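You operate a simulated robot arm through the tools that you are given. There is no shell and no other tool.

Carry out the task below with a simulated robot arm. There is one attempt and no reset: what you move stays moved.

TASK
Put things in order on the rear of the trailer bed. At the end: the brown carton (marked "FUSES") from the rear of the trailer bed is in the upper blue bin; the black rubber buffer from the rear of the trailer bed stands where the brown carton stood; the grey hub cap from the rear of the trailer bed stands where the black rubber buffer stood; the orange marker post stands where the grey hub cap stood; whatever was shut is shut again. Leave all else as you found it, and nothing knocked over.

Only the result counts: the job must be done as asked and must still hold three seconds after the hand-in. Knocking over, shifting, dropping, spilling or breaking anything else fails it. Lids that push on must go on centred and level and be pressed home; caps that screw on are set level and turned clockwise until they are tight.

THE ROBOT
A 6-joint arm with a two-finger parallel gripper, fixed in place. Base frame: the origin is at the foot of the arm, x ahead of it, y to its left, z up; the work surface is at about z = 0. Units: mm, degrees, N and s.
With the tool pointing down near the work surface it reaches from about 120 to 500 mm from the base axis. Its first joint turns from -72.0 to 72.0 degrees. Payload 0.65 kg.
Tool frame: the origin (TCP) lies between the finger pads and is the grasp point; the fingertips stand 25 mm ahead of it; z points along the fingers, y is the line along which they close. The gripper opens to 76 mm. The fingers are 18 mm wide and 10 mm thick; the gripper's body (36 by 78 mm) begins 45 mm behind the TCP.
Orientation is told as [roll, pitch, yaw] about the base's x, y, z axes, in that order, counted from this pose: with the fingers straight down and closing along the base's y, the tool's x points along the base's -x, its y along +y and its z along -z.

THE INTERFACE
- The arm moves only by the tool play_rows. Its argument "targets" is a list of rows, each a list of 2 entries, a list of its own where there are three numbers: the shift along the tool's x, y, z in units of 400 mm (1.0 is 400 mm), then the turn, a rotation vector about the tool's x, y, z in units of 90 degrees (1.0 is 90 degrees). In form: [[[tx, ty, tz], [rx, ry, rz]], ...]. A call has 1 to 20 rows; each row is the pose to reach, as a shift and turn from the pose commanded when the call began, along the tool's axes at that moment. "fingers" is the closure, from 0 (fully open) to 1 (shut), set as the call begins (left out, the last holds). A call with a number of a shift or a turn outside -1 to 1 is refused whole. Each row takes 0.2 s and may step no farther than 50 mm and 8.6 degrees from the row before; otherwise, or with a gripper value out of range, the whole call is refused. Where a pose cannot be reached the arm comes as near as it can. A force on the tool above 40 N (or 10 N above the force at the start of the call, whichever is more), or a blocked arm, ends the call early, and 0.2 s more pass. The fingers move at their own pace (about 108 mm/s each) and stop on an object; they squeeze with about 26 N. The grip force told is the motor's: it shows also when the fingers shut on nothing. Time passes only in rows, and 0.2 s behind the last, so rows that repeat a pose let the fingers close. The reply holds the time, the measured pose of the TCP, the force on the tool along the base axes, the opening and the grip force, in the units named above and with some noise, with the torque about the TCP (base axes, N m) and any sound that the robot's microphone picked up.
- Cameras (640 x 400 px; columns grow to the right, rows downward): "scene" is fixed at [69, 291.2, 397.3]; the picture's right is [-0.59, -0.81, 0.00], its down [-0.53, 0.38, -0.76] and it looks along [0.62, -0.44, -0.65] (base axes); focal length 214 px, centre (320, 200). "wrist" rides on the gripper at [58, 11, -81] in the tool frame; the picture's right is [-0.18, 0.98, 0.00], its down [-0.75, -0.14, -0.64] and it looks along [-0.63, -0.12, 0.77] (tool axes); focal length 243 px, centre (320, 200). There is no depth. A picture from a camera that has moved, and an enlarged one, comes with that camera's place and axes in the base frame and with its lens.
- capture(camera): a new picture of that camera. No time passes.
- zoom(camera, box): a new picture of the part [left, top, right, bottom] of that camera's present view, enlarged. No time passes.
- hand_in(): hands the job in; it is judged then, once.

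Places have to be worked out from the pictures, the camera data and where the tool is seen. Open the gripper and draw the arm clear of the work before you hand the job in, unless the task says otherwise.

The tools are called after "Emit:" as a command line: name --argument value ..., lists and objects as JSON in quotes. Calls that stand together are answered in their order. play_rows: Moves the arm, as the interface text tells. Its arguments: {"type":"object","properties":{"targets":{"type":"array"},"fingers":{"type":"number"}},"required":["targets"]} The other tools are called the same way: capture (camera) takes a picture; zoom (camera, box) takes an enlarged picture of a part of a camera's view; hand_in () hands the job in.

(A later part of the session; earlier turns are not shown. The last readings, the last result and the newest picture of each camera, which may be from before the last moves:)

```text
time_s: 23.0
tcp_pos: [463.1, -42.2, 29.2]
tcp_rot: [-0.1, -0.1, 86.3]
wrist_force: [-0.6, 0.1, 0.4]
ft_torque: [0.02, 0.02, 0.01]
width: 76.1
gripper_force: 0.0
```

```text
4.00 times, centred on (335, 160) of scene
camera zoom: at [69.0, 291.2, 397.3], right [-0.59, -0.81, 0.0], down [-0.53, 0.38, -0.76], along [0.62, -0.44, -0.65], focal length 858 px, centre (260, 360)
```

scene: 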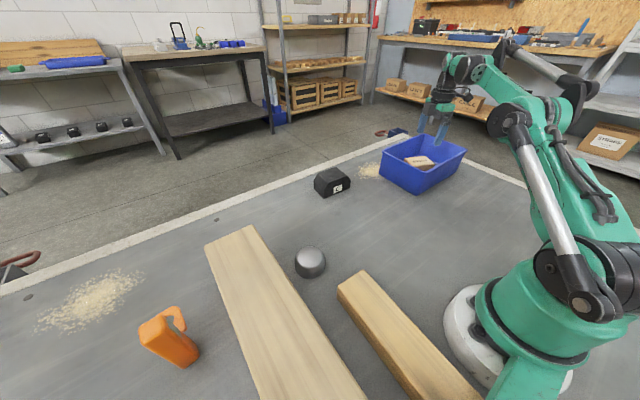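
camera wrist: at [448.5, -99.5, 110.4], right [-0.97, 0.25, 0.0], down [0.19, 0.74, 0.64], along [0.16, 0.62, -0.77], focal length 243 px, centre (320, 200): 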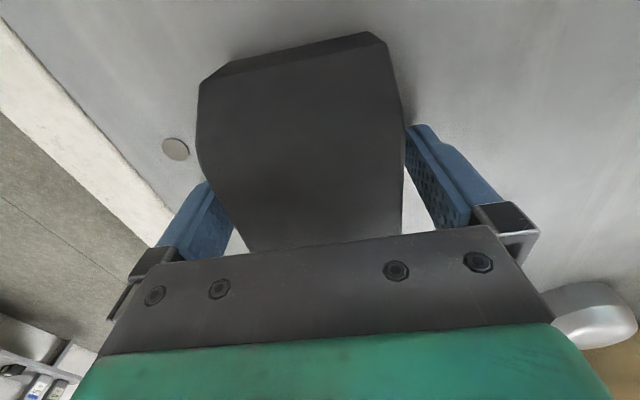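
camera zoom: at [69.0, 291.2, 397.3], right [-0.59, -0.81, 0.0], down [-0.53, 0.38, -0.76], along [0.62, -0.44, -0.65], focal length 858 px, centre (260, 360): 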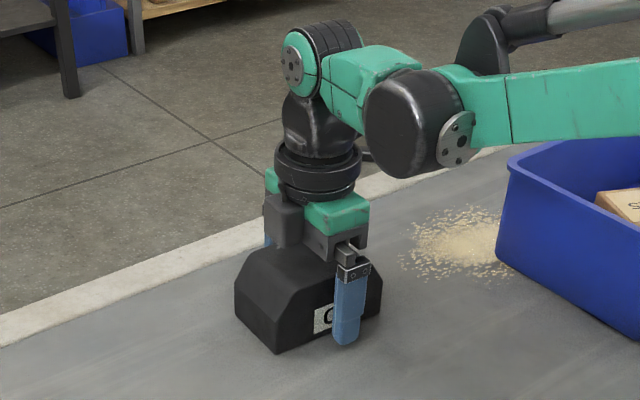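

The fingers straddle the buffer's flat sides near its middle. I'll close on it.

Emit:
play_rows --targets '[[[0, 0, 0], [0, 0, 0]], [[0, 0, 0], [0, 0, 0]], [[0, 0, 0], [0, 0, 0]]]' --fingers 1

Emit:
capture --camera "wrist"

```text
time_s: 23.8
tcp_pos: [464.1, -42.5, 28.8]
tcp_rot: [-0.1, -0.1, 86.3]
wrist_force: [0.6, 1.0, 0.2]
ft_torque: [-0.02, 0.02, -0.05]
width: 57.8
gripper_force: 25.9
```

```text
taken
camera wrist: at [448.5, -99.5, 110.5], right [-0.97, 0.25, 0.0], down [0.19, 0.74, 0.64], along [0.16, 0.62, -0.77], focal length 243 px, centre (320, 200)
```

wrist: 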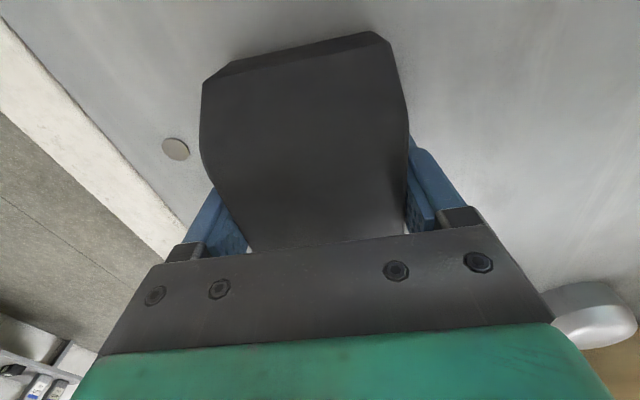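

The buffer is gripped at 57.8 mm wide. Before carrying it over, I'll look closely at the plank's corner beside the carton's old spot, since the buffer is longer than the carton.

Emit:
zoom --camera "scene" --box '[190, 190, 290, 260]'

Emit:
zoom --camera "scene" --box '[280, 220, 360, 300]'

```text
5.71 times, centred on (240, 225) of scene
camera zoom: at [69.0, 291.2, 397.3], right [-0.59, -0.81, 0.0], down [-0.53, 0.38, -0.76], along [0.62, -0.44, -0.65], focal length 1226 px, centre (777, 57)
```

zoom: 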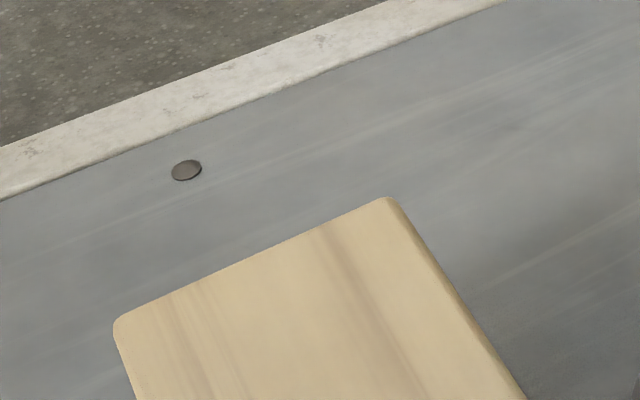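

```text
5.00 times, centred on (320, 260) of scene
camera zoom: at [69.0, 291.2, 397.3], right [-0.59, -0.81, 0.0], down [-0.53, 0.38, -0.76], along [0.62, -0.44, -0.65], focal length 1072 px, centre (320, -100)
```

zoom: 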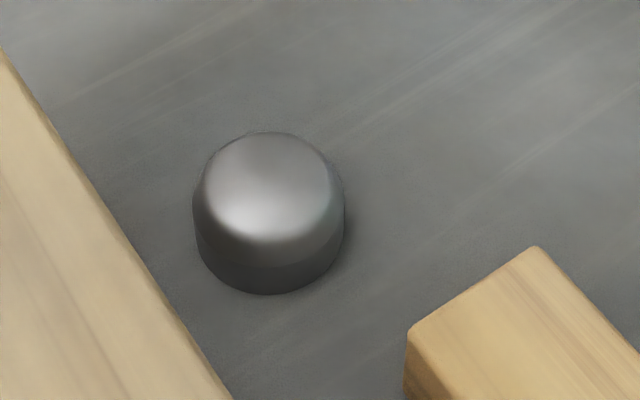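

The left plank turns out to be about 95 mm tall, but its end is at x≈370, well clear of the carton's old spot. I'll lift the buffer 50 mm and check it first.

Emit:
play_rows --targets '[[[0, 0, -0.02], [0, 0, 0]], [[0, 0, -0.05], [0, 0, 0]], [[0, 0, -0.09], [0, 0, 0]], [[0, 0, -0.125], [0, 0, 0]], [[0, 0, -0.125], [0, 0, 0]]]'

Emit:
capture --camera "wrist"

Emit:
zoom --camera "scene" --box '[270, 110, 400, 210]'

```text
time_s: 25.0
tcp_pos: [463.8, -41.3, 81.6]
tcp_rot: [-0.1, 0.0, 86.3]
wrist_force: [-0.1, 0.4, -2.9]
ft_torque: [0.02, -0.02, 0.02]
width: 58.1
gripper_force: 26.0
```

```text
taken
camera wrist: at [447.4, -99.1, 161.6], right [-0.97, 0.25, 0.0], down [0.19, 0.74, 0.64], along [0.16, 0.62, -0.77], focal length 243 px, centre (320, 200)
```

wrist: 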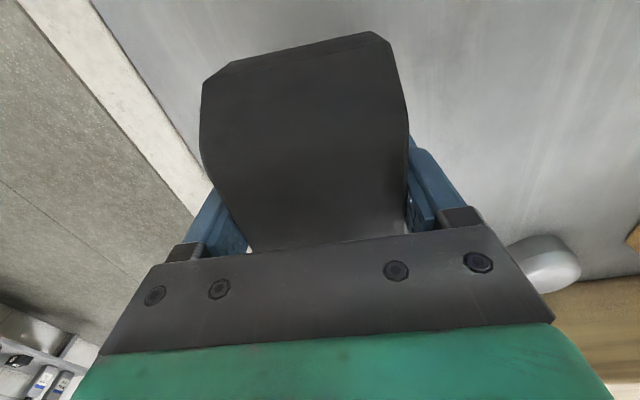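

```text
4.00 times, centred on (335, 160) of scene
camera zoom: at [69.0, 291.2, 397.3], right [-0.59, -0.81, 0.0], down [-0.53, 0.38, -0.76], along [0.62, -0.44, -0.65], focal length 858 px, centre (260, 360)
```

zoom: 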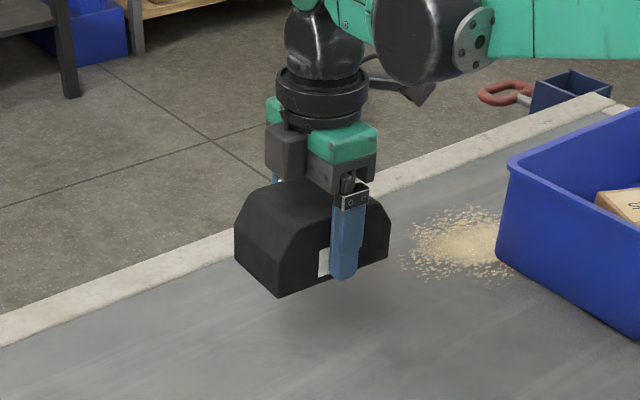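

The buffer is level and held; its centre is about 4 mm toward +y from the TCP. I'll carry it along y to the carton's old spot at z≈80 and turn it to match the carton's heading.

Emit:
play_rows --targets '[[[-0.06, 0.0031, 0], [0, 0, -0.0113]], [[-0.16, 0.0083, 0], [0, 0, -0.03]], [[-0.265, 0.0137, 0], [0, 0, -0.05]], [[-0.37, 0.0192, 0], [0, 0, -0.07]], [[-0.47, 0.0243, 0], [0, 0, -0.088]], [[-0.5445, 0.0282, 0], [0, 0, -0.1022]], [[-0.5445, 0.0282, 0], [0, 0, -0.1022]]]'

Emit:
capture --camera "wrist"

Emit:
zoom --camera "scene" --box '[200, 140, 330, 240]'

```text
time_s: 26.6
tcp_pos: [466.1, 179.1, 80.1]
tcp_rot: [-0.1, 0.0, 95.5]
wrist_force: [0.7, -0.2, -1.7]
ft_torque: [-0.01, -0.02, 0.0]
width: 58.1
gripper_force: 25.8
```

```text
taken
camera wrist: at [459.3, 118.9, 160.9], right [-1.0, 0.09, 0.0], down [0.07, 0.76, 0.64], along [0.06, 0.64, -0.77], focal length 243 px, centre (320, 200)
```

wrist: 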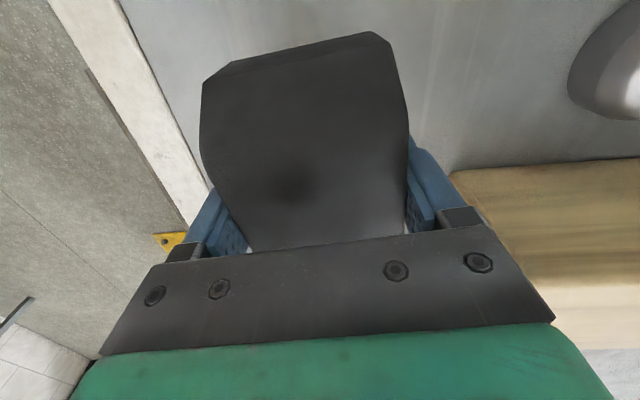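

```text
4.00 times, centred on (265, 190) of scene
camera zoom: at [69.0, 291.3, 397.3], right [-0.59, -0.81, 0.0], down [-0.53, 0.38, -0.76], along [0.62, -0.44, -0.65], focal length 858 px, centre (540, 240)
```

zoom: 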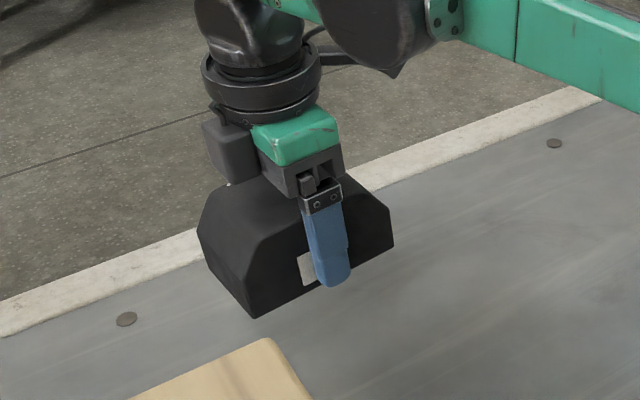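

The buffer is above the spot; I'll nudge it about 2 mm toward −y and lower it by the same 50 mm it was lifted.

Emit:
play_rows --targets '[[[0.0025, -0.0005, 0.035], [0, 0, 0]], [[0.0051, -0.001, 0.07], [0, 0, 0]], [[0.0051, -0.001, 0.1], [0, 0, 0]], [[0.0051, -0.001, 0.115], [0, 0, 0]], [[0.0051, -0.001, 0.122], [0, 0, 0]], [[0.0051, -0.001, 0.1243], [0, 0, 0]], [[0.0051, -0.001, 0.1243], [0, 0, 0]]]'

Emit:
capture --camera "wrist"

Emit:
zoom --camera "scene" --box '[200, 140, 330, 240]'

```text
time_s: 28.2
tcp_pos: [464.6, 173.6, 29.2]
tcp_rot: [-0.2, -0.1, 95.5]
wrist_force: [0.1, 0.1, 0.0]
ft_torque: [-0.03, 0.05, 0.04]
width: 58.1
gripper_force: 26.0
```

```text
taken
camera wrist: at [459.2, 115.3, 110.6], right [-1.0, 0.09, 0.0], down [0.07, 0.76, 0.64], along [0.06, 0.64, -0.76], focal length 243 px, centre (320, 200)
```

wrist: 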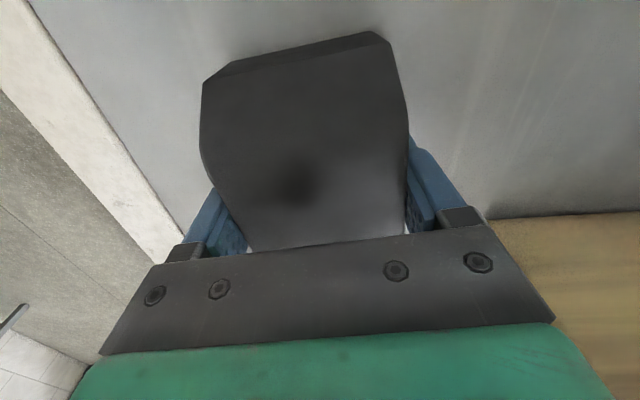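

```text
4.00 times, centred on (265, 190) of scene
camera zoom: at [69.0, 291.2, 397.3], right [-0.59, -0.81, 0.0], down [-0.53, 0.38, -0.76], along [0.62, -0.44, -0.65], focal length 858 px, centre (540, 240)
```

zoom: 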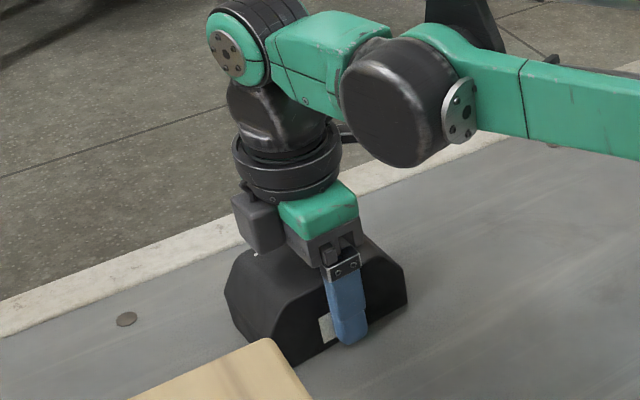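

The tool settled at about (464.6, 174), a couple of millimetres short of target. I'll lift it 4 mm, shift by (+1.5, +2.3), and set it down again.

Emit:
play_rows --targets '[[[0, 0, -0.01], [0, 0, 0]], [[-0.0054, -0.0043, -0.01], [0, 0, 0]], [[-0.0054, -0.0043, -0.01], [0, 0, 0]], [[-0.0054, -0.0043, -0.003], [0, 0, 0]], [[-0.0054, -0.0043, 0], [0, 0, 0]], [[-0.0054, -0.0043, 0], [0, 0, 0]]]'

```text
time_s: 29.6
tcp_pos: [465.2, 176.3, 30.0]
tcp_rot: [-0.1, 0.1, 95.6]
wrist_force: [-0.2, 0.0, -2.7]
ft_torque: [-0.04, 0.01, -0.03]
width: 58.0
gripper_force: 25.9
```

The force of −2.7 N shows the buffer still hangs just off the bed. I'll lower it another 1 mm to touch.

Emit:
play_rows --targets '[[[0, 0, 0.0015], [0, 0, 0]], [[0, 0, 0.0025], [0, 0, 0]], [[0, 0, 0.0025], [0, 0, 0]]]'

```text
time_s: 30.4
tcp_pos: [464.4, 176.2, 29.8]
tcp_rot: [-0.1, -0.1, 95.5]
wrist_force: [1.1, 0.0, -3.1]
ft_torque: [-0.03, -0.02, 0.01]
width: 58.0
gripper_force: 26.3
```

Still about −3 N, so it hasn't touched yet. I'll go down another 1 mm.

Emit:
play_rows --targets '[[[0, 0, 0.0015], [0, 0, 0]], [[0, 0, 0.003], [0, 0, 0]], [[0, 0, 0.003], [0, 0, 0]]]'

```text
time_s: 31.2
tcp_pos: [465.2, 175.9, 29.5]
tcp_rot: [-0.2, -0.1, 95.5]
wrist_force: [3.2, 6.1, 26.7]
ft_torque: [-0.29, 0.55, -0.05]
width: 58.0
gripper_force: 25.8
```

It's touching the bed now (26.7 N). I'll back off 0.5 mm and open the fingers.

Emit:
play_rows --targets '[[[0, 0, -0.0013], [0, 0, 0]], [[0, 0, -0.0013], [0, 0, 0]]]'

Emit:
play_rows --targets '[[[0, 0, 0], [0, 0, 0]], [[0, 0, 0], [0, 0, 0]], [[0, 0, 0], [0, 0, 0]]]' --fingers 0

Emit:
capture --camera "wrist"

Emit:
zoom --camera "scene" --box '[200, 140, 330, 240]'

```text
time_s: 31.8
tcp_pos: [465.3, 176.7, 28.3]
tcp_rot: [-0.2, -0.1, 95.6]
wrist_force: [4.1, 8.7, 31.8]
ft_torque: [-0.05, 0.51, 0.02]
width: 58.1
gripper_force: 26.0
```

```text
time_s: 32.6
tcp_pos: [463.6, 175.3, 28.8]
tcp_rot: [-0.1, 0.0, 95.5]
wrist_force: [-0.4, 0.3, 0.3]
ft_torque: [-0.02, -0.04, -0.01]
width: 75.9
gripper_force: 0.0
```

```text
taken
camera wrist: at [458.7, 116.0, 109.8], right [-1.0, 0.09, 0.0], down [0.07, 0.76, 0.64], along [0.06, 0.64, -0.77], focal length 243 px, centre (320, 200)
```

wrist: 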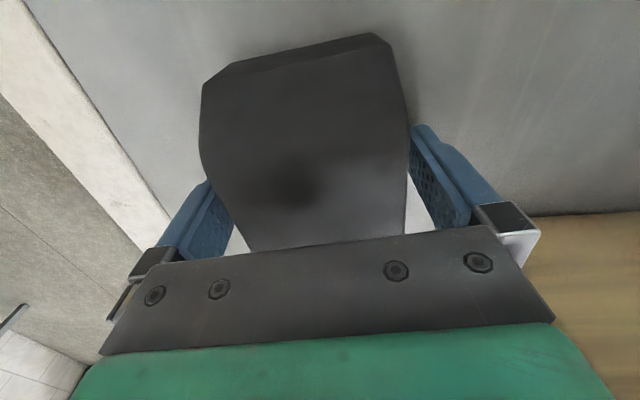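

```text
4.00 times, centred on (265, 190) of scene
camera zoom: at [69.0, 291.2, 397.3], right [-0.59, -0.81, 0.0], down [-0.53, 0.38, -0.76], along [0.62, -0.44, -0.65], focal length 858 px, centre (540, 240)
```

zoom: 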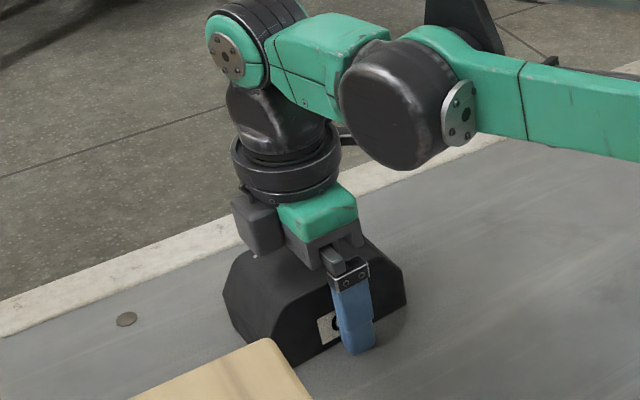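

The buffer is released and standing. I'll lift straight up, then back in and up to view it from about the same place I viewed the carton from.

Emit:
play_rows --targets '[[[0, 0, -0.03], [0, 0, 0]], [[0, 0, -0.08], [0, 0, 0]], [[0, 0, -0.14], [0, 0, 0]], [[0, 0.015, -0.22], [0, 0, 0]], [[0, 0.035, -0.29], [0, 0, 0]], [[0, 0.035, -0.29], [0, 0, 0]]]'

Emit:
capture --camera "wrist"

Emit:
zoom --camera "wrist" --box '[220, 20, 380, 180]'

Emit:
capture --camera "scene"

```text
time_s: 34.0
tcp_pos: [454.4, 175.7, 143.2]
tcp_rot: [-0.2, -0.1, 95.6]
wrist_force: [0.1, 0.3, -0.2]
ft_torque: [-0.01, -0.02, 0.03]
width: 76.1
gripper_force: 0.0
out of reach, approached as far as the arm can: row 4
```

```text
taken
camera wrist: at [447.6, 115.9, 224.8], right [-1.0, 0.09, 0.0], down [0.07, 0.76, 0.64], along [0.06, 0.64, -0.76], focal length 243 px, centre (320, 200)
```

wrist: 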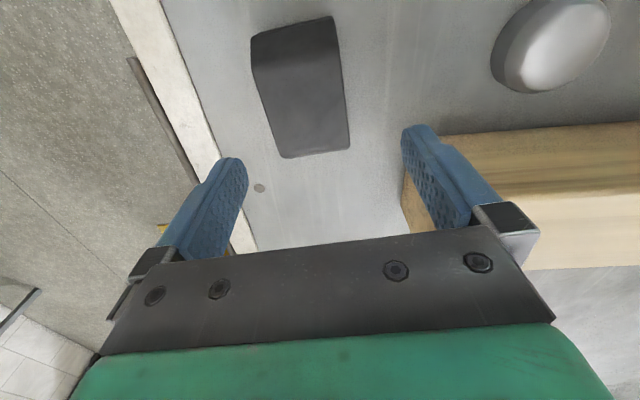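

```text
2.50 times, centred on (300, 100) of wrist
camera zoom: at [447.6, 115.9, 224.8], right [-1.0, 0.09, 0.0], down [0.07, 0.76, 0.64], along [0.06, 0.64, -0.76], focal length 606 px, centre (370, 450)
```

zoom: 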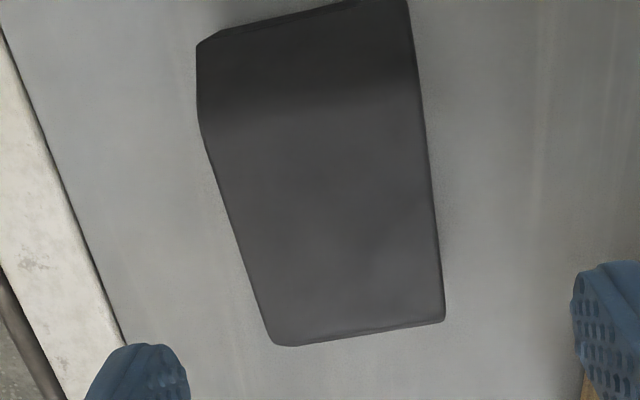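

```text
taken
```

scene: 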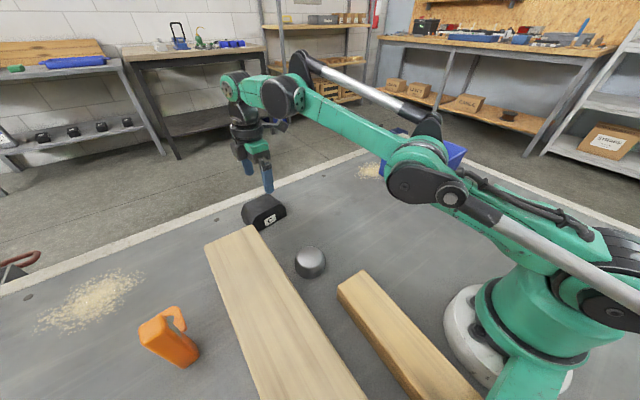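

The buffer stands where the carton was, within about 3 mm. Next I'll move above the hub cap, which I judge to be near (288, 158), with the fingers closing along x.

Emit:
play_rows --targets '[[[0.001, 0.1046, -0.0106], [0, 0, 0.015]], [[0.0021, 0.2092, -0.0213], [0, 0, 0.03]], [[0.0032, 0.3137, -0.0319], [0, 0, 0.045]], [[0.0042, 0.4183, -0.0425], [0, 0, 0.061]], [[0.0042, 0.4183, -0.0425], [0, 0, 0.061]]]'

Emit:
capture --camera "wrist"

Emit:
zoom --camera "wrist" --box '[220, 20, 420, 180]'

Emit:
capture --camera "scene"

```text
time_s: 35.2
tcp_pos: [285.9, 158.2, 161.8]
tcp_rot: [-0.1, 0.0, 89.9]
wrist_force: [0.2, 0.0, -0.6]
ft_torque: [0.01, 0.02, 0.03]
width: 75.7
gripper_force: 0.0
```

```text
taken
camera wrist: at [273.9, 100.2, 242.7], right [-0.98, 0.18, 0.0], down [0.14, 0.75, 0.64], along [0.12, 0.63, -0.77], focal length 243 px, centre (320, 200)
```

wrist: 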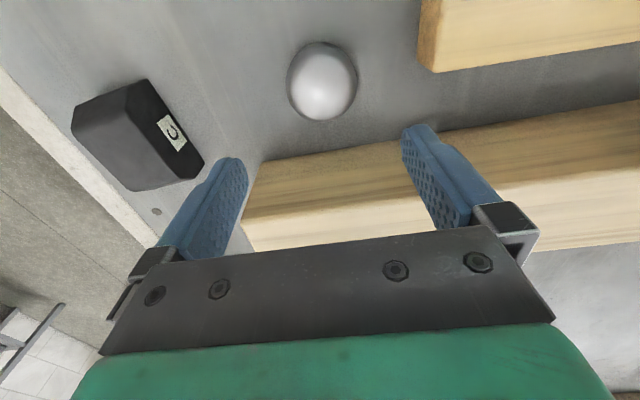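

```text
2.50 times, centred on (320, 100) of wrist
camera zoom: at [273.9, 100.2, 242.7], right [-0.98, 0.18, 0.0], down [0.14, 0.75, 0.64], along [0.12, 0.63, -0.77], focal length 606 px, centre (320, 450)
```

zoom: 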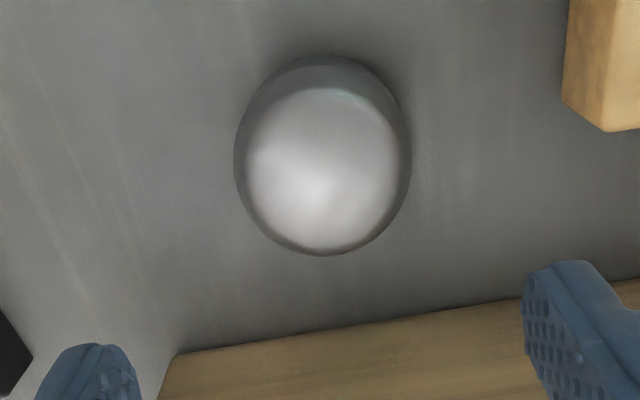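

```text
taken
```

scene: 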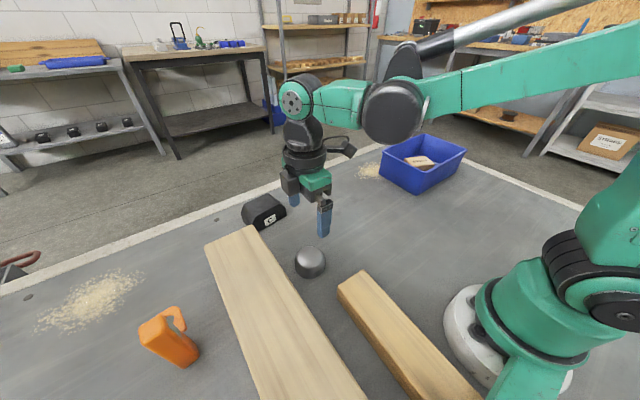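

The cap's centre appears near (285, 159.5), diameter about 60 mm, and the gripper is almost exactly over it. I'll descend to z≈80 and check.

Emit:
play_rows --targets '[[[-0.002, 0, 0.06], [0, 0, 0]], [[-0.003, 0, 0.13], [0, 0, 0]], [[-0.003, 0, 0.2], [0, 0, 0]], [[-0.003, 0, 0.2], [0, 0, 0]]]'

Emit:
capture --camera "wrist"

Emit:
zoom --camera "scene" --box '[230, 180, 390, 300]'

```text
time_s: 36.2
tcp_pos: [286.7, 158.0, 80.8]
tcp_rot: [-0.1, 0.0, 90.0]
wrist_force: [-0.2, 0.2, -0.2]
ft_torque: [0.0, -0.01, 0.0]
width: 75.9
gripper_force: 0.0
```

```text
taken
camera wrist: at [275.2, 99.7, 161.2], right [-0.98, 0.18, 0.0], down [0.14, 0.75, 0.64], along [0.12, 0.63, -0.77], focal length 243 px, centre (320, 200)
```

wrist: 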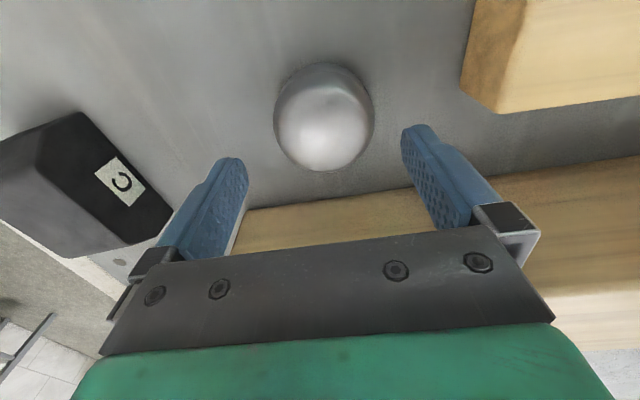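

```text
3.33 times, centred on (310, 240) of scene
camera zoom: at [69.0, 291.2, 397.3], right [-0.59, -0.81, 0.0], down [-0.53, 0.38, -0.76], along [0.62, -0.44, -0.65], focal length 715 px, centre (353, 67)
```

zoom: 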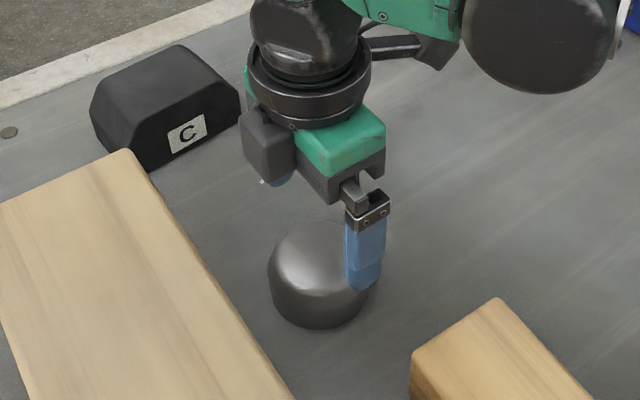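

The cap lies between the fingers. I'll go down to grip height with a 1 mm shift in +y.

Emit:
play_rows --targets '[[[-0.003, 0, 0.04], [0, 0, 0]], [[-0.003, 0, 0.08], [0, 0, 0]], [[-0.003, 0, 0.11], [0, 0, 0]], [[-0.003, 0, 0.132], [0, 0, 0]], [[-0.003, 0, 0.132], [0, 0, 0]]]'

Emit:
capture --camera "wrist"

Emit:
zoom --camera "scene" --box '[230, 180, 390, 300]'

```text
time_s: 37.4
tcp_pos: [288.1, 160.1, 27.8]
tcp_rot: [-0.1, 0.1, 90.0]
wrist_force: [-0.2, 0.5, -0.5]
ft_torque: [-0.03, 0.01, 0.0]
width: 75.8
gripper_force: 0.0
```

```text
taken
camera wrist: at [276.1, 101.4, 109.1], right [-0.98, 0.18, 0.0], down [0.14, 0.75, 0.64], along [0.12, 0.63, -0.77], focal length 243 px, centre (320, 200)
```

wrist: 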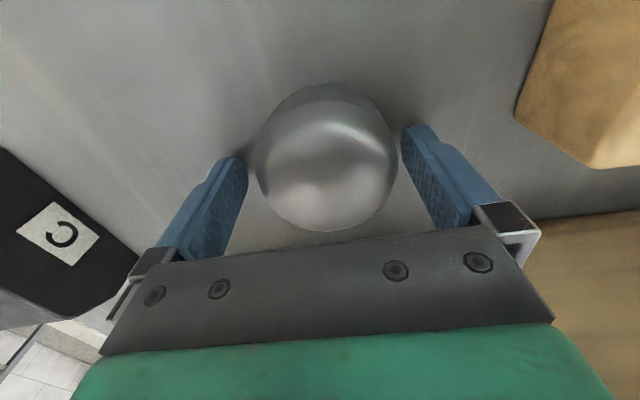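

```text
3.33 times, centred on (310, 240) of scene
camera zoom: at [69.0, 291.2, 397.3], right [-0.59, -0.81, 0.0], down [-0.53, 0.38, -0.76], along [0.62, -0.44, -0.65], focal length 715 px, centre (353, 67)
```

zoom: 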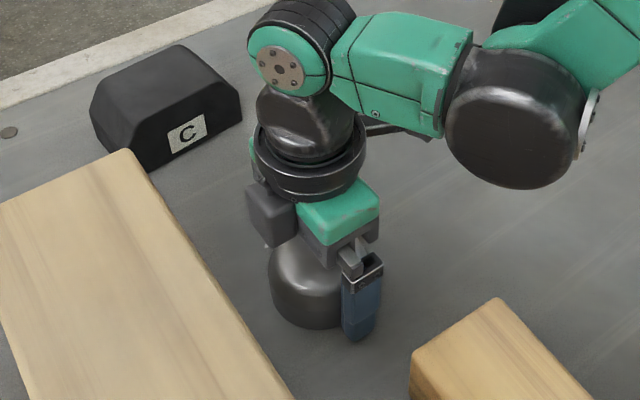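

The cap is centred between the pads. I'll close the fingers.

Emit:
play_rows --targets '[[[0, 0, 0], [0, 0, 0]], [[0, 0, 0], [0, 0, 0]], [[0, 0, 0], [0, 0, 0]]]' --fingers 1

Emit:
capture --camera "wrist"

Emit:
zoom --camera "scene" --box '[230, 180, 390, 300]'

```text
time_s: 38.2
tcp_pos: [286.7, 160.1, 27.6]
tcp_rot: [-0.1, 0.0, 90.0]
wrist_force: [0.6, 0.4, 0.5]
ft_torque: [-0.02, 0.03, 0.03]
width: 60.4
gripper_force: 26.0
```

```text
taken
camera wrist: at [276.1, 101.4, 109.3], right [-0.98, 0.18, 0.0], down [0.14, 0.75, 0.64], along [0.12, 0.63, -0.77], focal length 243 px, centre (320, 200)
```

wrist: 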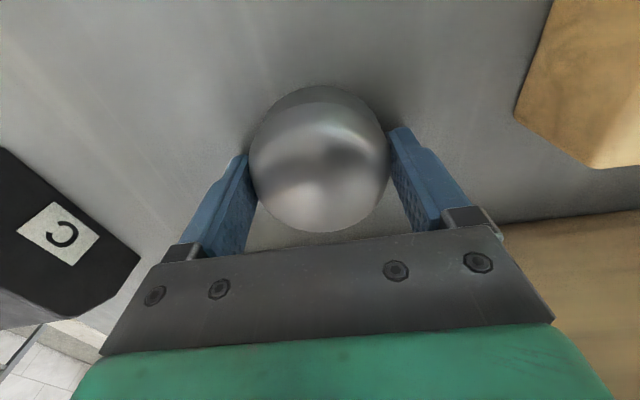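

```text
3.33 times, centred on (310, 240) of scene
camera zoom: at [69.0, 291.2, 397.3], right [-0.59, -0.81, 0.0], down [-0.53, 0.38, -0.76], along [0.62, -0.44, -0.65], focal length 715 px, centre (353, 67)
```

zoom: 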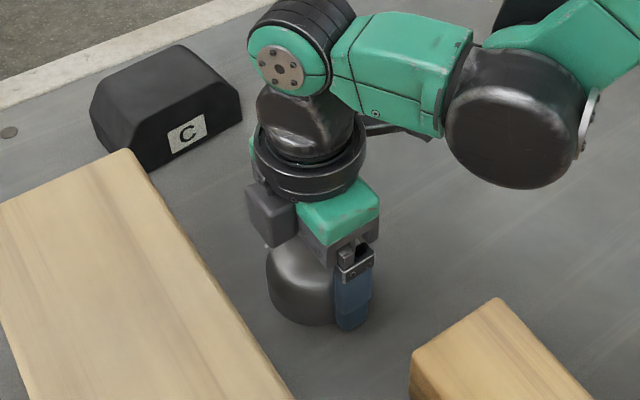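

The cap is gripped at 60.4 mm; it slid about 3 mm in +x as the fingers closed, so its original centre was about (284, 159.5). I'll lift it 70 mm.

Emit:
play_rows --targets '[[[0, 0, -0.02], [0, 0, 0]], [[0, 0, -0.06], [0, 0, 0]], [[0, 0, -0.11], [0, 0, 0]], [[0, 0, -0.155], [0, 0, 0]], [[0, 0, -0.175], [0, 0, 0]], [[0, 0, -0.175], [0, 0, 0]]]'

Emit:
capture --camera "wrist"

Emit:
zoom --camera "scene" --box '[230, 180, 390, 300]'

```text
time_s: 39.6
tcp_pos: [286.4, 159.7, 97.3]
tcp_rot: [0.0, 0.1, 90.1]
wrist_force: [0.6, 0.1, -0.4]
ft_torque: [-0.02, 0.01, -0.03]
width: 60.4
gripper_force: 26.2
```

```text
taken
camera wrist: at [275.6, 101.3, 179.0], right [-0.98, 0.18, 0.0], down [0.14, 0.75, 0.64], along [0.12, 0.63, -0.77], focal length 243 px, centre (320, 200)
```

wrist: 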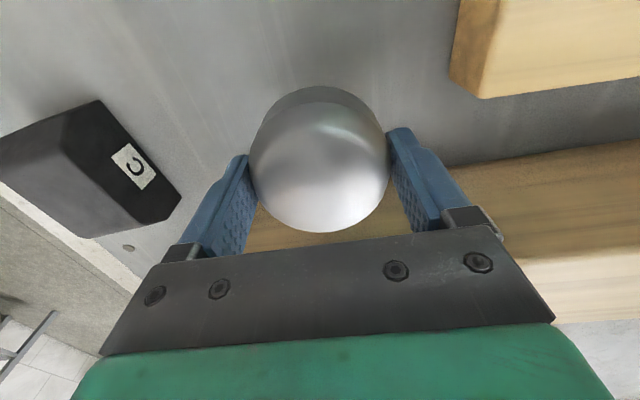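

```text
3.33 times, centred on (310, 240) of scene
camera zoom: at [69.0, 291.2, 397.3], right [-0.59, -0.81, 0.0], down [-0.53, 0.38, -0.76], along [0.62, -0.44, -0.65], focal length 715 px, centre (353, 67)
```

zoom: 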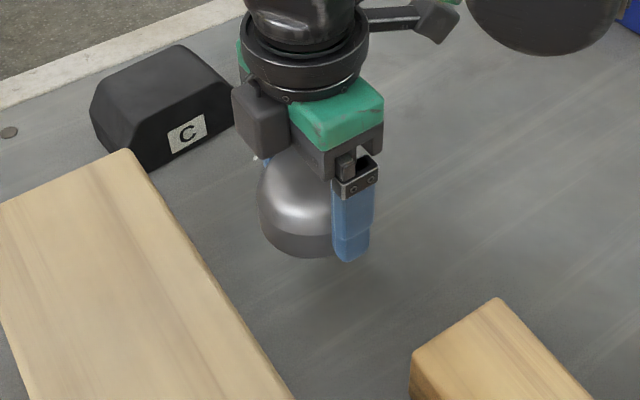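

The cap is held level with its rim down. Next I'll carry it to the buffer's old spot at about (465.3, −38.7), staying at this height.

Emit:
play_rows --targets '[[[0.06, -0.054, 0], [0, 0, 0]], [[0.14, -0.126, 0], [0, 0, 0]], [[0.221, -0.199, 0], [0, 0, 0]], [[0.302, -0.272, 0], [0, 0, 0]], [[0.383, -0.345, 0], [0, 0, 0]], [[0.454, -0.409, 0], [0, 0, 0]], [[0.4963, -0.4465, 0], [0, 0, 0]], [[0.4963, -0.4465, 0], [0, 0, 0]], [[0.4963, -0.4465, 0], [0, 0, 0]]]'

Emit:
capture --camera "wrist"

Emit:
capture --camera "scene"

```text
time_s: 41.6
tcp_pos: [465.9, -39.1, 97.2]
tcp_rot: [-0.1, 0.0, 90.1]
wrist_force: [0.7, -0.7, -1.2]
ft_torque: [0.0, 0.0, 0.01]
width: 60.5
gripper_force: 26.3
```

```text
taken
camera wrist: at [454.9, -98.0, 179.3], right [-0.98, 0.18, 0.0], down [0.14, 0.75, 0.64], along [0.12, 0.63, -0.77], focal length 243 px, centre (320, 200)
```

wrist: 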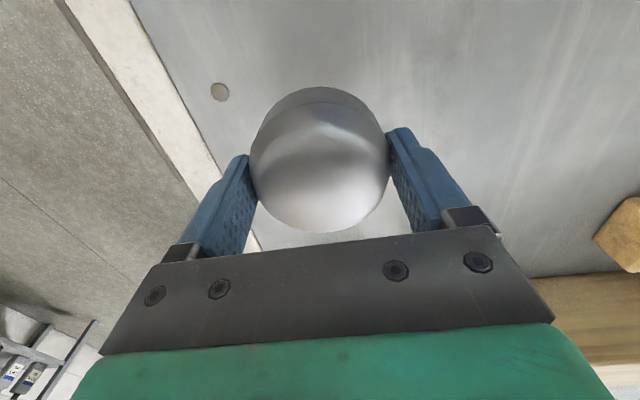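

```text
taken
```

scene: 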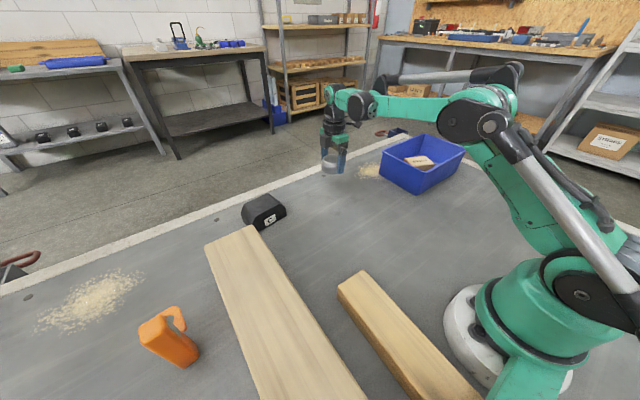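

The cap is at (465.9, −39.1). I'll lower it nearly the full 70 mm, slowing at the end.

Emit:
play_rows --targets '[[[0, 0, 0.04], [0, 0, 0]], [[0, 0, 0.085], [0, 0, 0]], [[0, 0, 0.125], [0, 0, 0]], [[0, 0, 0.155], [0, 0, 0]], [[0, 0, 0.168], [0, 0, 0]], [[0, 0, 0.1725], [0, 0, 0]], [[0, 0, 0.1725], [0, 0, 0]]]'

```text
time_s: 43.2
tcp_pos: [465.7, -39.5, 30.3]
tcp_rot: [-0.1, 0.0, 90.0]
wrist_force: [-0.6, 0.5, -0.3]
ft_torque: [0.0, -0.02, -0.03]
width: 60.4
gripper_force: 26.4
```

It's about 2 mm above touching. I'll creep down in small steps.

Emit:
play_rows --targets '[[[0, 0, 0.002], [0, 0, 0]], [[0, 0, 0.004], [0, 0, 0]], [[0, 0, 0.004], [0, 0, 0]]]'

Emit:
play_rows --targets '[[[0, 0, 0.001], [0, 0, 0]], [[0, 0, 0.002], [0, 0, 0]], [[0, 0, 0.002], [0, 0, 0]]]'

```text
time_s: 44.0
tcp_pos: [465.5, -39.9, 27.8]
tcp_rot: [-0.1, 0.0, 90.0]
wrist_force: [-0.6, 0.5, 0.4]
ft_torque: [0.01, -0.01, -0.02]
width: 60.3
gripper_force: 25.6
```

```text
time_s: 44.8
tcp_pos: [465.9, -38.9, 27.2]
tcp_rot: [0.0, -0.1, 90.0]
wrist_force: [-1.0, -5.7, 15.4]
ft_torque: [-0.16, 0.02, -0.02]
width: 60.6
gripper_force: 26.2
```

Contact at 15 N, so the cap rests on the bed. I'll open the fingers.

Emit:
play_rows --targets '[[[0, 0, 0], [0, 0, 0]], [[0, 0, 0], [0, 0, 0]], [[0, 0, 0], [0, 0, 0]]]' --fingers 0

Emit:
capture --camera "wrist"

```text
time_s: 45.6
tcp_pos: [467.0, -38.3, 26.1]
tcp_rot: [-0.1, 0.0, 90.1]
wrist_force: [0.0, 0.3, 1.1]
ft_torque: [0.01, 0.04, -0.02]
width: 76.2
gripper_force: 0.0
```

```text
taken
camera wrist: at [454.8, -96.7, 108.0], right [-0.98, 0.18, 0.0], down [0.14, 0.75, 0.64], along [0.12, 0.63, -0.77], focal length 243 px, centre (320, 200)
```

wrist: 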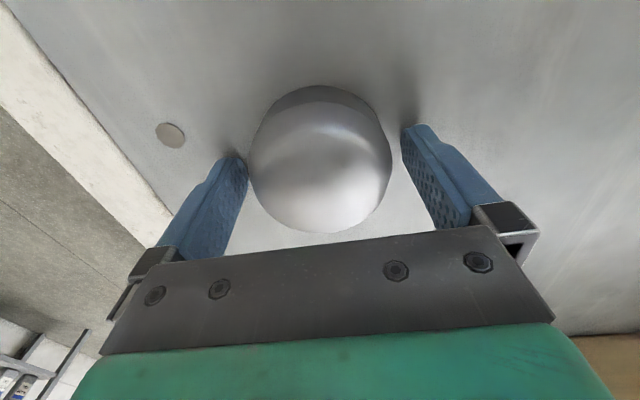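

The fingers are open and the cap is standing. I'll lift straight up and check.

Emit:
play_rows --targets '[[[0, 0, -0.02], [0, 0, 0]], [[0, 0, -0.07], [0, 0, 0]], [[0, 0, -0.14], [0, 0, 0]], [[0, 0, -0.22], [0, 0, 0]], [[0, 0, -0.305], [0, 0, 0]], [[0, 0, -0.305], [0, 0, 0]]]'

Emit:
capture --camera "wrist"

Emit:
capture --camera "scene"

```text
time_s: 47.0
tcp_pos: [466.2, -38.2, 152.0]
tcp_rot: [-0.2, 0.0, 90.0]
wrist_force: [-0.2, -0.2, 0.8]
ft_torque: [0.02, -0.03, 0.03]
width: 76.0
gripper_force: 0.0
```

```text
taken
camera wrist: at [454.5, -97.2, 232.8], right [-0.98, 0.18, 0.0], down [0.14, 0.75, 0.64], along [0.12, 0.63, -0.77], focal length 243 px, centre (320, 200)
```

wrist: 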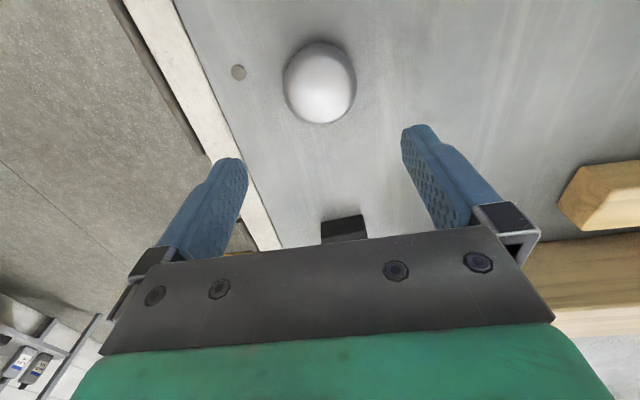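

```text
taken
```

scene: 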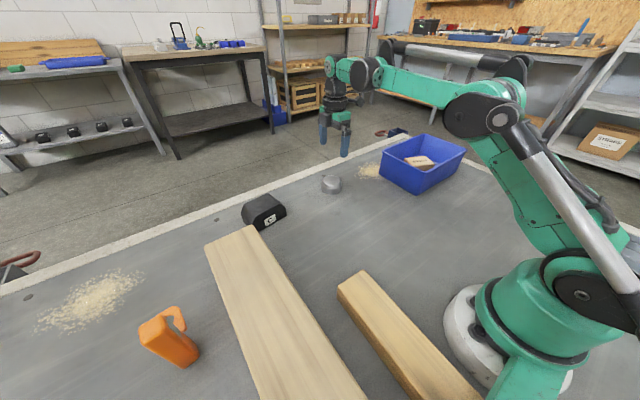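

The cap stands where the buffer was. Next I'll raise the arm and move toward the orange post for a close look, at (255, 310, 260), well above the plank.

Emit:
play_rows --targets '[[[-0.05, 0.035, -0.05], [0, 0, 0]], [[-0.13, 0.09, -0.09], [0, 0, 0]], [[-0.22, 0.145, -0.13], [0, 0, 0]], [[-0.31, 0.2, -0.17], [0, 0, 0]], [[-0.4, 0.255, -0.2], [0, 0, 0]], [[-0.49, 0.31, -0.23], [0, 0, 0]], [[-0.58, 0.365, -0.25], [0, 0, 0]], [[-0.67, 0.42, -0.26], [0, 0, 0]], [[-0.76, 0.475, -0.27], [0, 0, 0]], [[-0.84, 0.515, -0.27], [0, 0, 0]], [[-0.87, 0.5275, -0.27], [0, 0, 0]]]'

Emit:
capture --camera "wrist"

Emit:
capture --camera "scene"

```text
time_s: 49.4
tcp_pos: [253.4, 309.8, 257.1]
tcp_rot: [-0.1, 0.0, 90.0]
wrist_force: [-0.1, 0.6, 0.0]
ft_torque: [0.01, 0.01, 0.01]
width: 76.0
gripper_force: 0.1
```

```text
taken
camera wrist: at [242.0, 250.9, 338.2], right [-0.98, 0.18, 0.0], down [0.14, 0.75, 0.64], along [0.12, 0.63, -0.77], focal length 243 px, centre (320, 200)
```

wrist: 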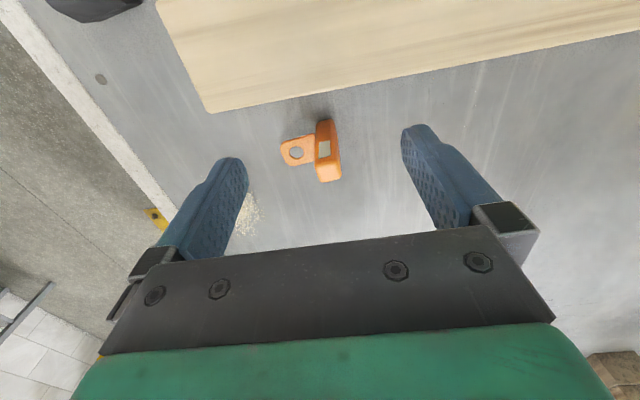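

```text
taken
```

scene: 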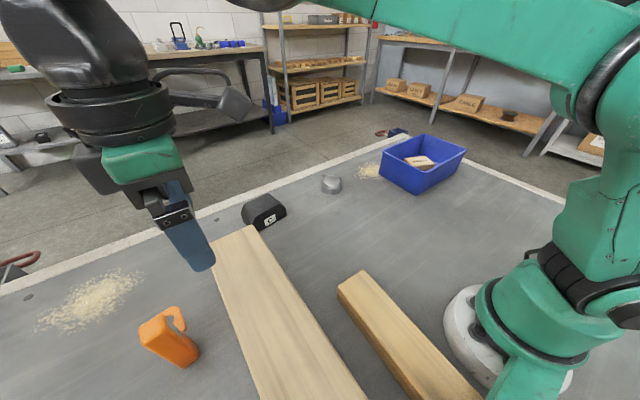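

Both the post and its hook are visible. I'll zoom in on them.

Emit:
zoom --camera "wrist" --box '[260, 100, 380, 200]'

Emit:
zoom --camera "scene" --box '[120, 290, 220, 380]'

```text
4.00 times, centred on (320, 150) of wrist
camera zoom: at [242.0, 250.9, 338.2], right [-0.98, 0.18, 0.0], down [0.14, 0.75, 0.64], along [0.12, 0.63, -0.77], focal length 970 px, centre (320, 400)
```

zoom: 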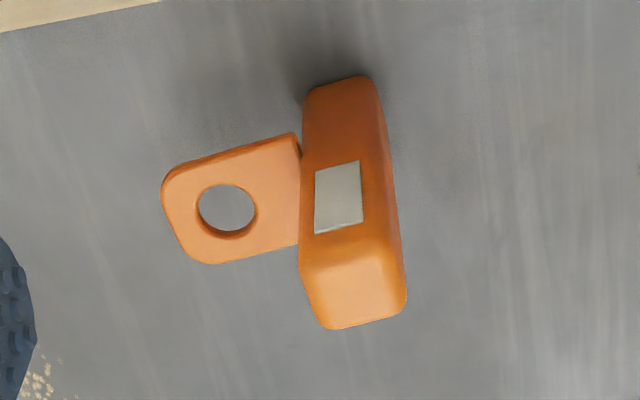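

```text
4.44 times, centred on (170, 335) of scene
camera zoom: at [69.0, 291.2, 397.3], right [-0.59, -0.81, 0.0], down [-0.53, 0.38, -0.76], along [0.62, -0.44, -0.65], focal length 953 px, centre (987, -400)
```

zoom: 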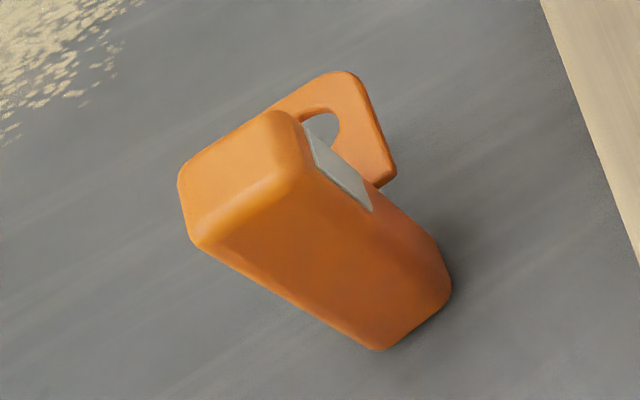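

The post is about 27 × 27 × 113 mm, centred near (259.5, 399.5), with a flat eyelet plate at z≈50 sticking out toward +x. I'll grip it across y above the plate. First I'll turn the gripper to about yaw 3 while moving to (250, 375, 200).

Emit:
play_rows --targets '[[[-0.0148, 0.0008, 0.013], [0, 0, 0.0879]], [[-0.0295, 0.0015, 0.026], [0, 0, 0.1758]], [[-0.0443, 0.0023, 0.0389], [0, 0, 0.2636]], [[-0.0591, 0.0031, 0.0518], [0, 0, 0.3515]], [[-0.0739, 0.0039, 0.0648], [0, 0, 0.4394]], [[-0.0886, 0.0046, 0.0777], [0, 0, 0.5273]], [[-0.1034, 0.0054, 0.0907], [0, 0, 0.6152]], [[-0.1182, 0.0062, 0.1036], [0, 0, 0.703]], [[-0.133, 0.007, 0.1166], [0, 0, 0.7909]], [[-0.1477, 0.0077, 0.1295], [0, 0, 0.8788]], [[-0.1625, 0.0085, 0.1425], [0, 0, 0.9667]], [[-0.1625, 0.0085, 0.1425], [0, 0, 0.9667]]]'

Emit:
capture --camera "wrist"

Emit:
zoom --camera "wrist" --box '[240, 20, 440, 200]'

Emit:
capture --camera "scene"

```text
time_s: 52.0
tcp_pos: [250.7, 374.5, 200.3]
tcp_rot: [0.0, -0.1, 3.0]
wrist_force: [0.0, 0.2, -0.7]
ft_torque: [0.0, 0.01, 0.0]
width: 76.1
gripper_force: 0.1
```

```text
taken
camera wrist: at [192.0, 382.5, 280.8], right [0.13, 0.99, 0.0], down [0.76, -0.1, 0.64], along [0.64, -0.08, -0.77], focal length 243 px, centre (320, 200)
```

wrist: 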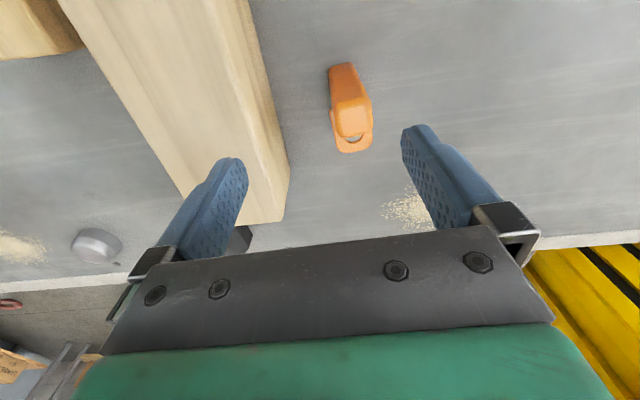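

```text
2.22 times, centred on (340, 110) of wrist
camera zoom: at [192.0, 382.5, 280.8], right [0.13, 0.99, 0.0], down [0.76, -0.1, 0.64], along [0.64, -0.08, -0.77], focal length 539 px, centre (276, 400)
```

zoom: 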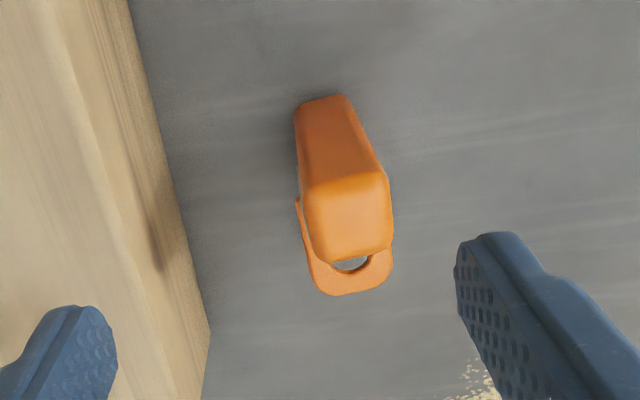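

```text
taken
```

scene: 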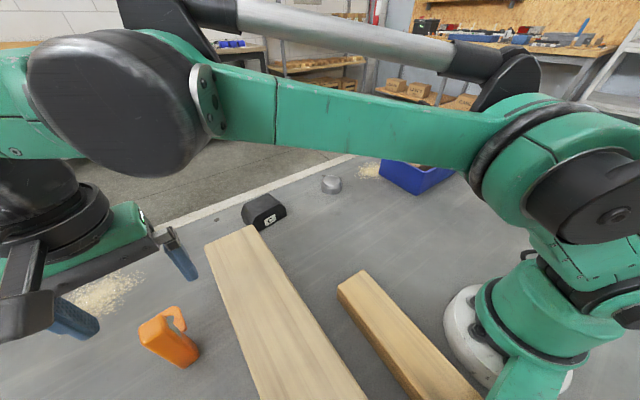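

Combining both views, the post's centre is about (260, 398), yaw about 4°. I'll move directly over it at z≈150, with the fingertips above its top, and check alignment.

Emit:
play_rows --targets '[[[-0.0092, 0.0194, 0.035], [0, 0, -0.004]], [[-0.0184, 0.0387, 0.08], [0, 0, -0.008]], [[-0.0276, 0.0581, 0.125], [0, 0, -0.011]], [[-0.0276, 0.0581, 0.125], [0, 0, -0.011]]]'

Emit:
capture --camera "wrist"

Emit:
capture --camera "scene"

```text
time_s: 53.0
tcp_pos: [261.3, 399.2, 150.6]
tcp_rot: [0.0, -0.1, 4.0]
wrist_force: [-0.2, -0.2, 0.6]
ft_torque: [0.0, 0.01, 0.02]
width: 76.2
gripper_force: 0.1
```

```text
taken
camera wrist: at [201.4, 406.2, 231.2], right [0.11, 0.99, 0.0], down [0.76, -0.09, 0.64], along [0.64, -0.07, -0.77], focal length 243 px, centre (320, 200)
```

wrist: 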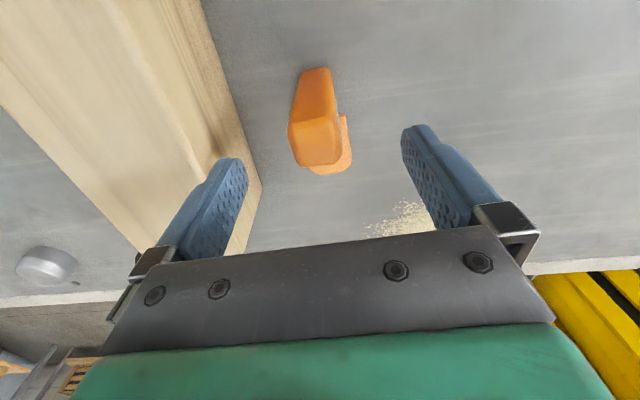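

```text
taken
```

scene: 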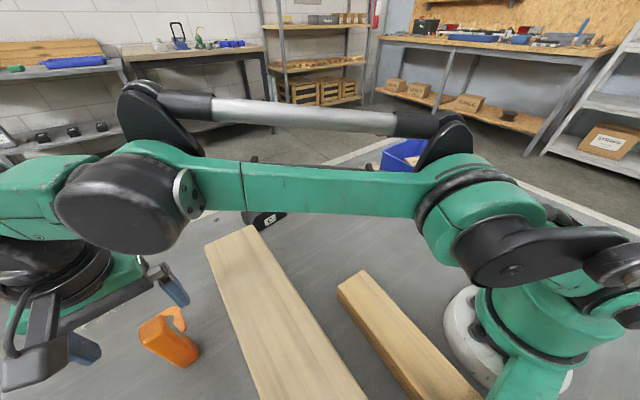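

The post is centred under the gripper to within about 2 mm. I'll shift 1.6 mm toward −y and descend to z≈80, which keeps the tips above the eyelet plate.

Emit:
play_rows --targets '[[[0.0003, -0.004, 0.03], [0, 0, 0]], [[0.0003, -0.004, 0.07], [0, 0, 0]], [[0.0003, -0.004, 0.11], [0, 0, 0]], [[0.0003, -0.004, 0.15], [0, 0, 0]], [[0.0003, -0.004, 0.175], [0, 0, 0]], [[0.0003, -0.004, 0.175], [0, 0, 0]]]'

Emit:
capture --camera "wrist"

Emit:
zoom --camera "scene" --box '[60, 240, 260, 400]'

```text
time_s: 54.4
tcp_pos: [260.9, 398.3, 79.1]
tcp_rot: [0.0, 0.0, 4.1]
wrist_force: [0.1, 1.0, 0.6]
ft_torque: [0.0, 0.0, 0.01]
width: 76.0
gripper_force: 0.0
```

```text
taken
camera wrist: at [201.3, 404.3, 160.2], right [0.11, 0.99, 0.0], down [0.76, -0.09, 0.64], along [0.64, -0.07, -0.77], focal length 243 px, centre (320, 200)
```

wrist: 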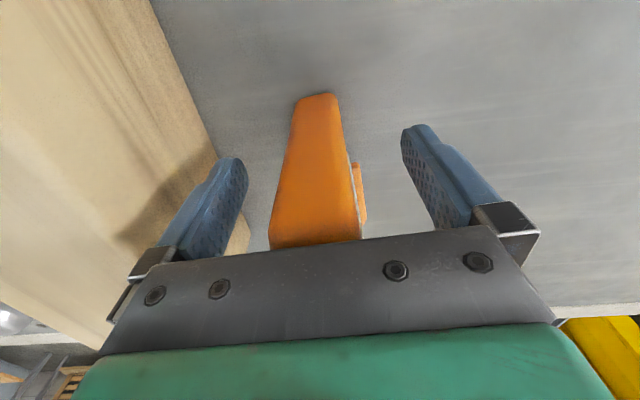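

```text
2.50 times, centred on (160, 320) of scene
camera zoom: at [69.0, 291.2, 397.3], right [-0.59, -0.81, 0.0], down [-0.53, 0.38, -0.76], along [0.62, -0.44, -0.65], focal length 536 px, centre (720, -100)
```

zoom: 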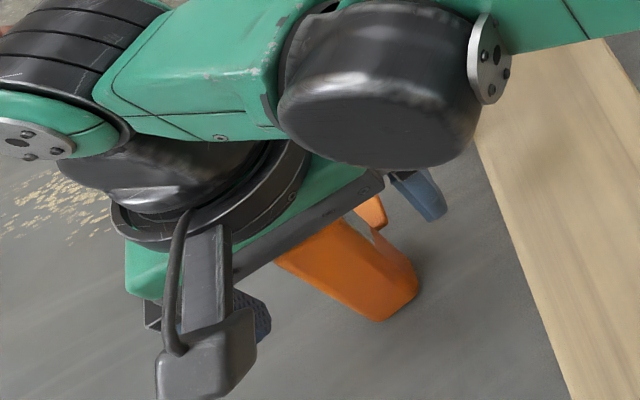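

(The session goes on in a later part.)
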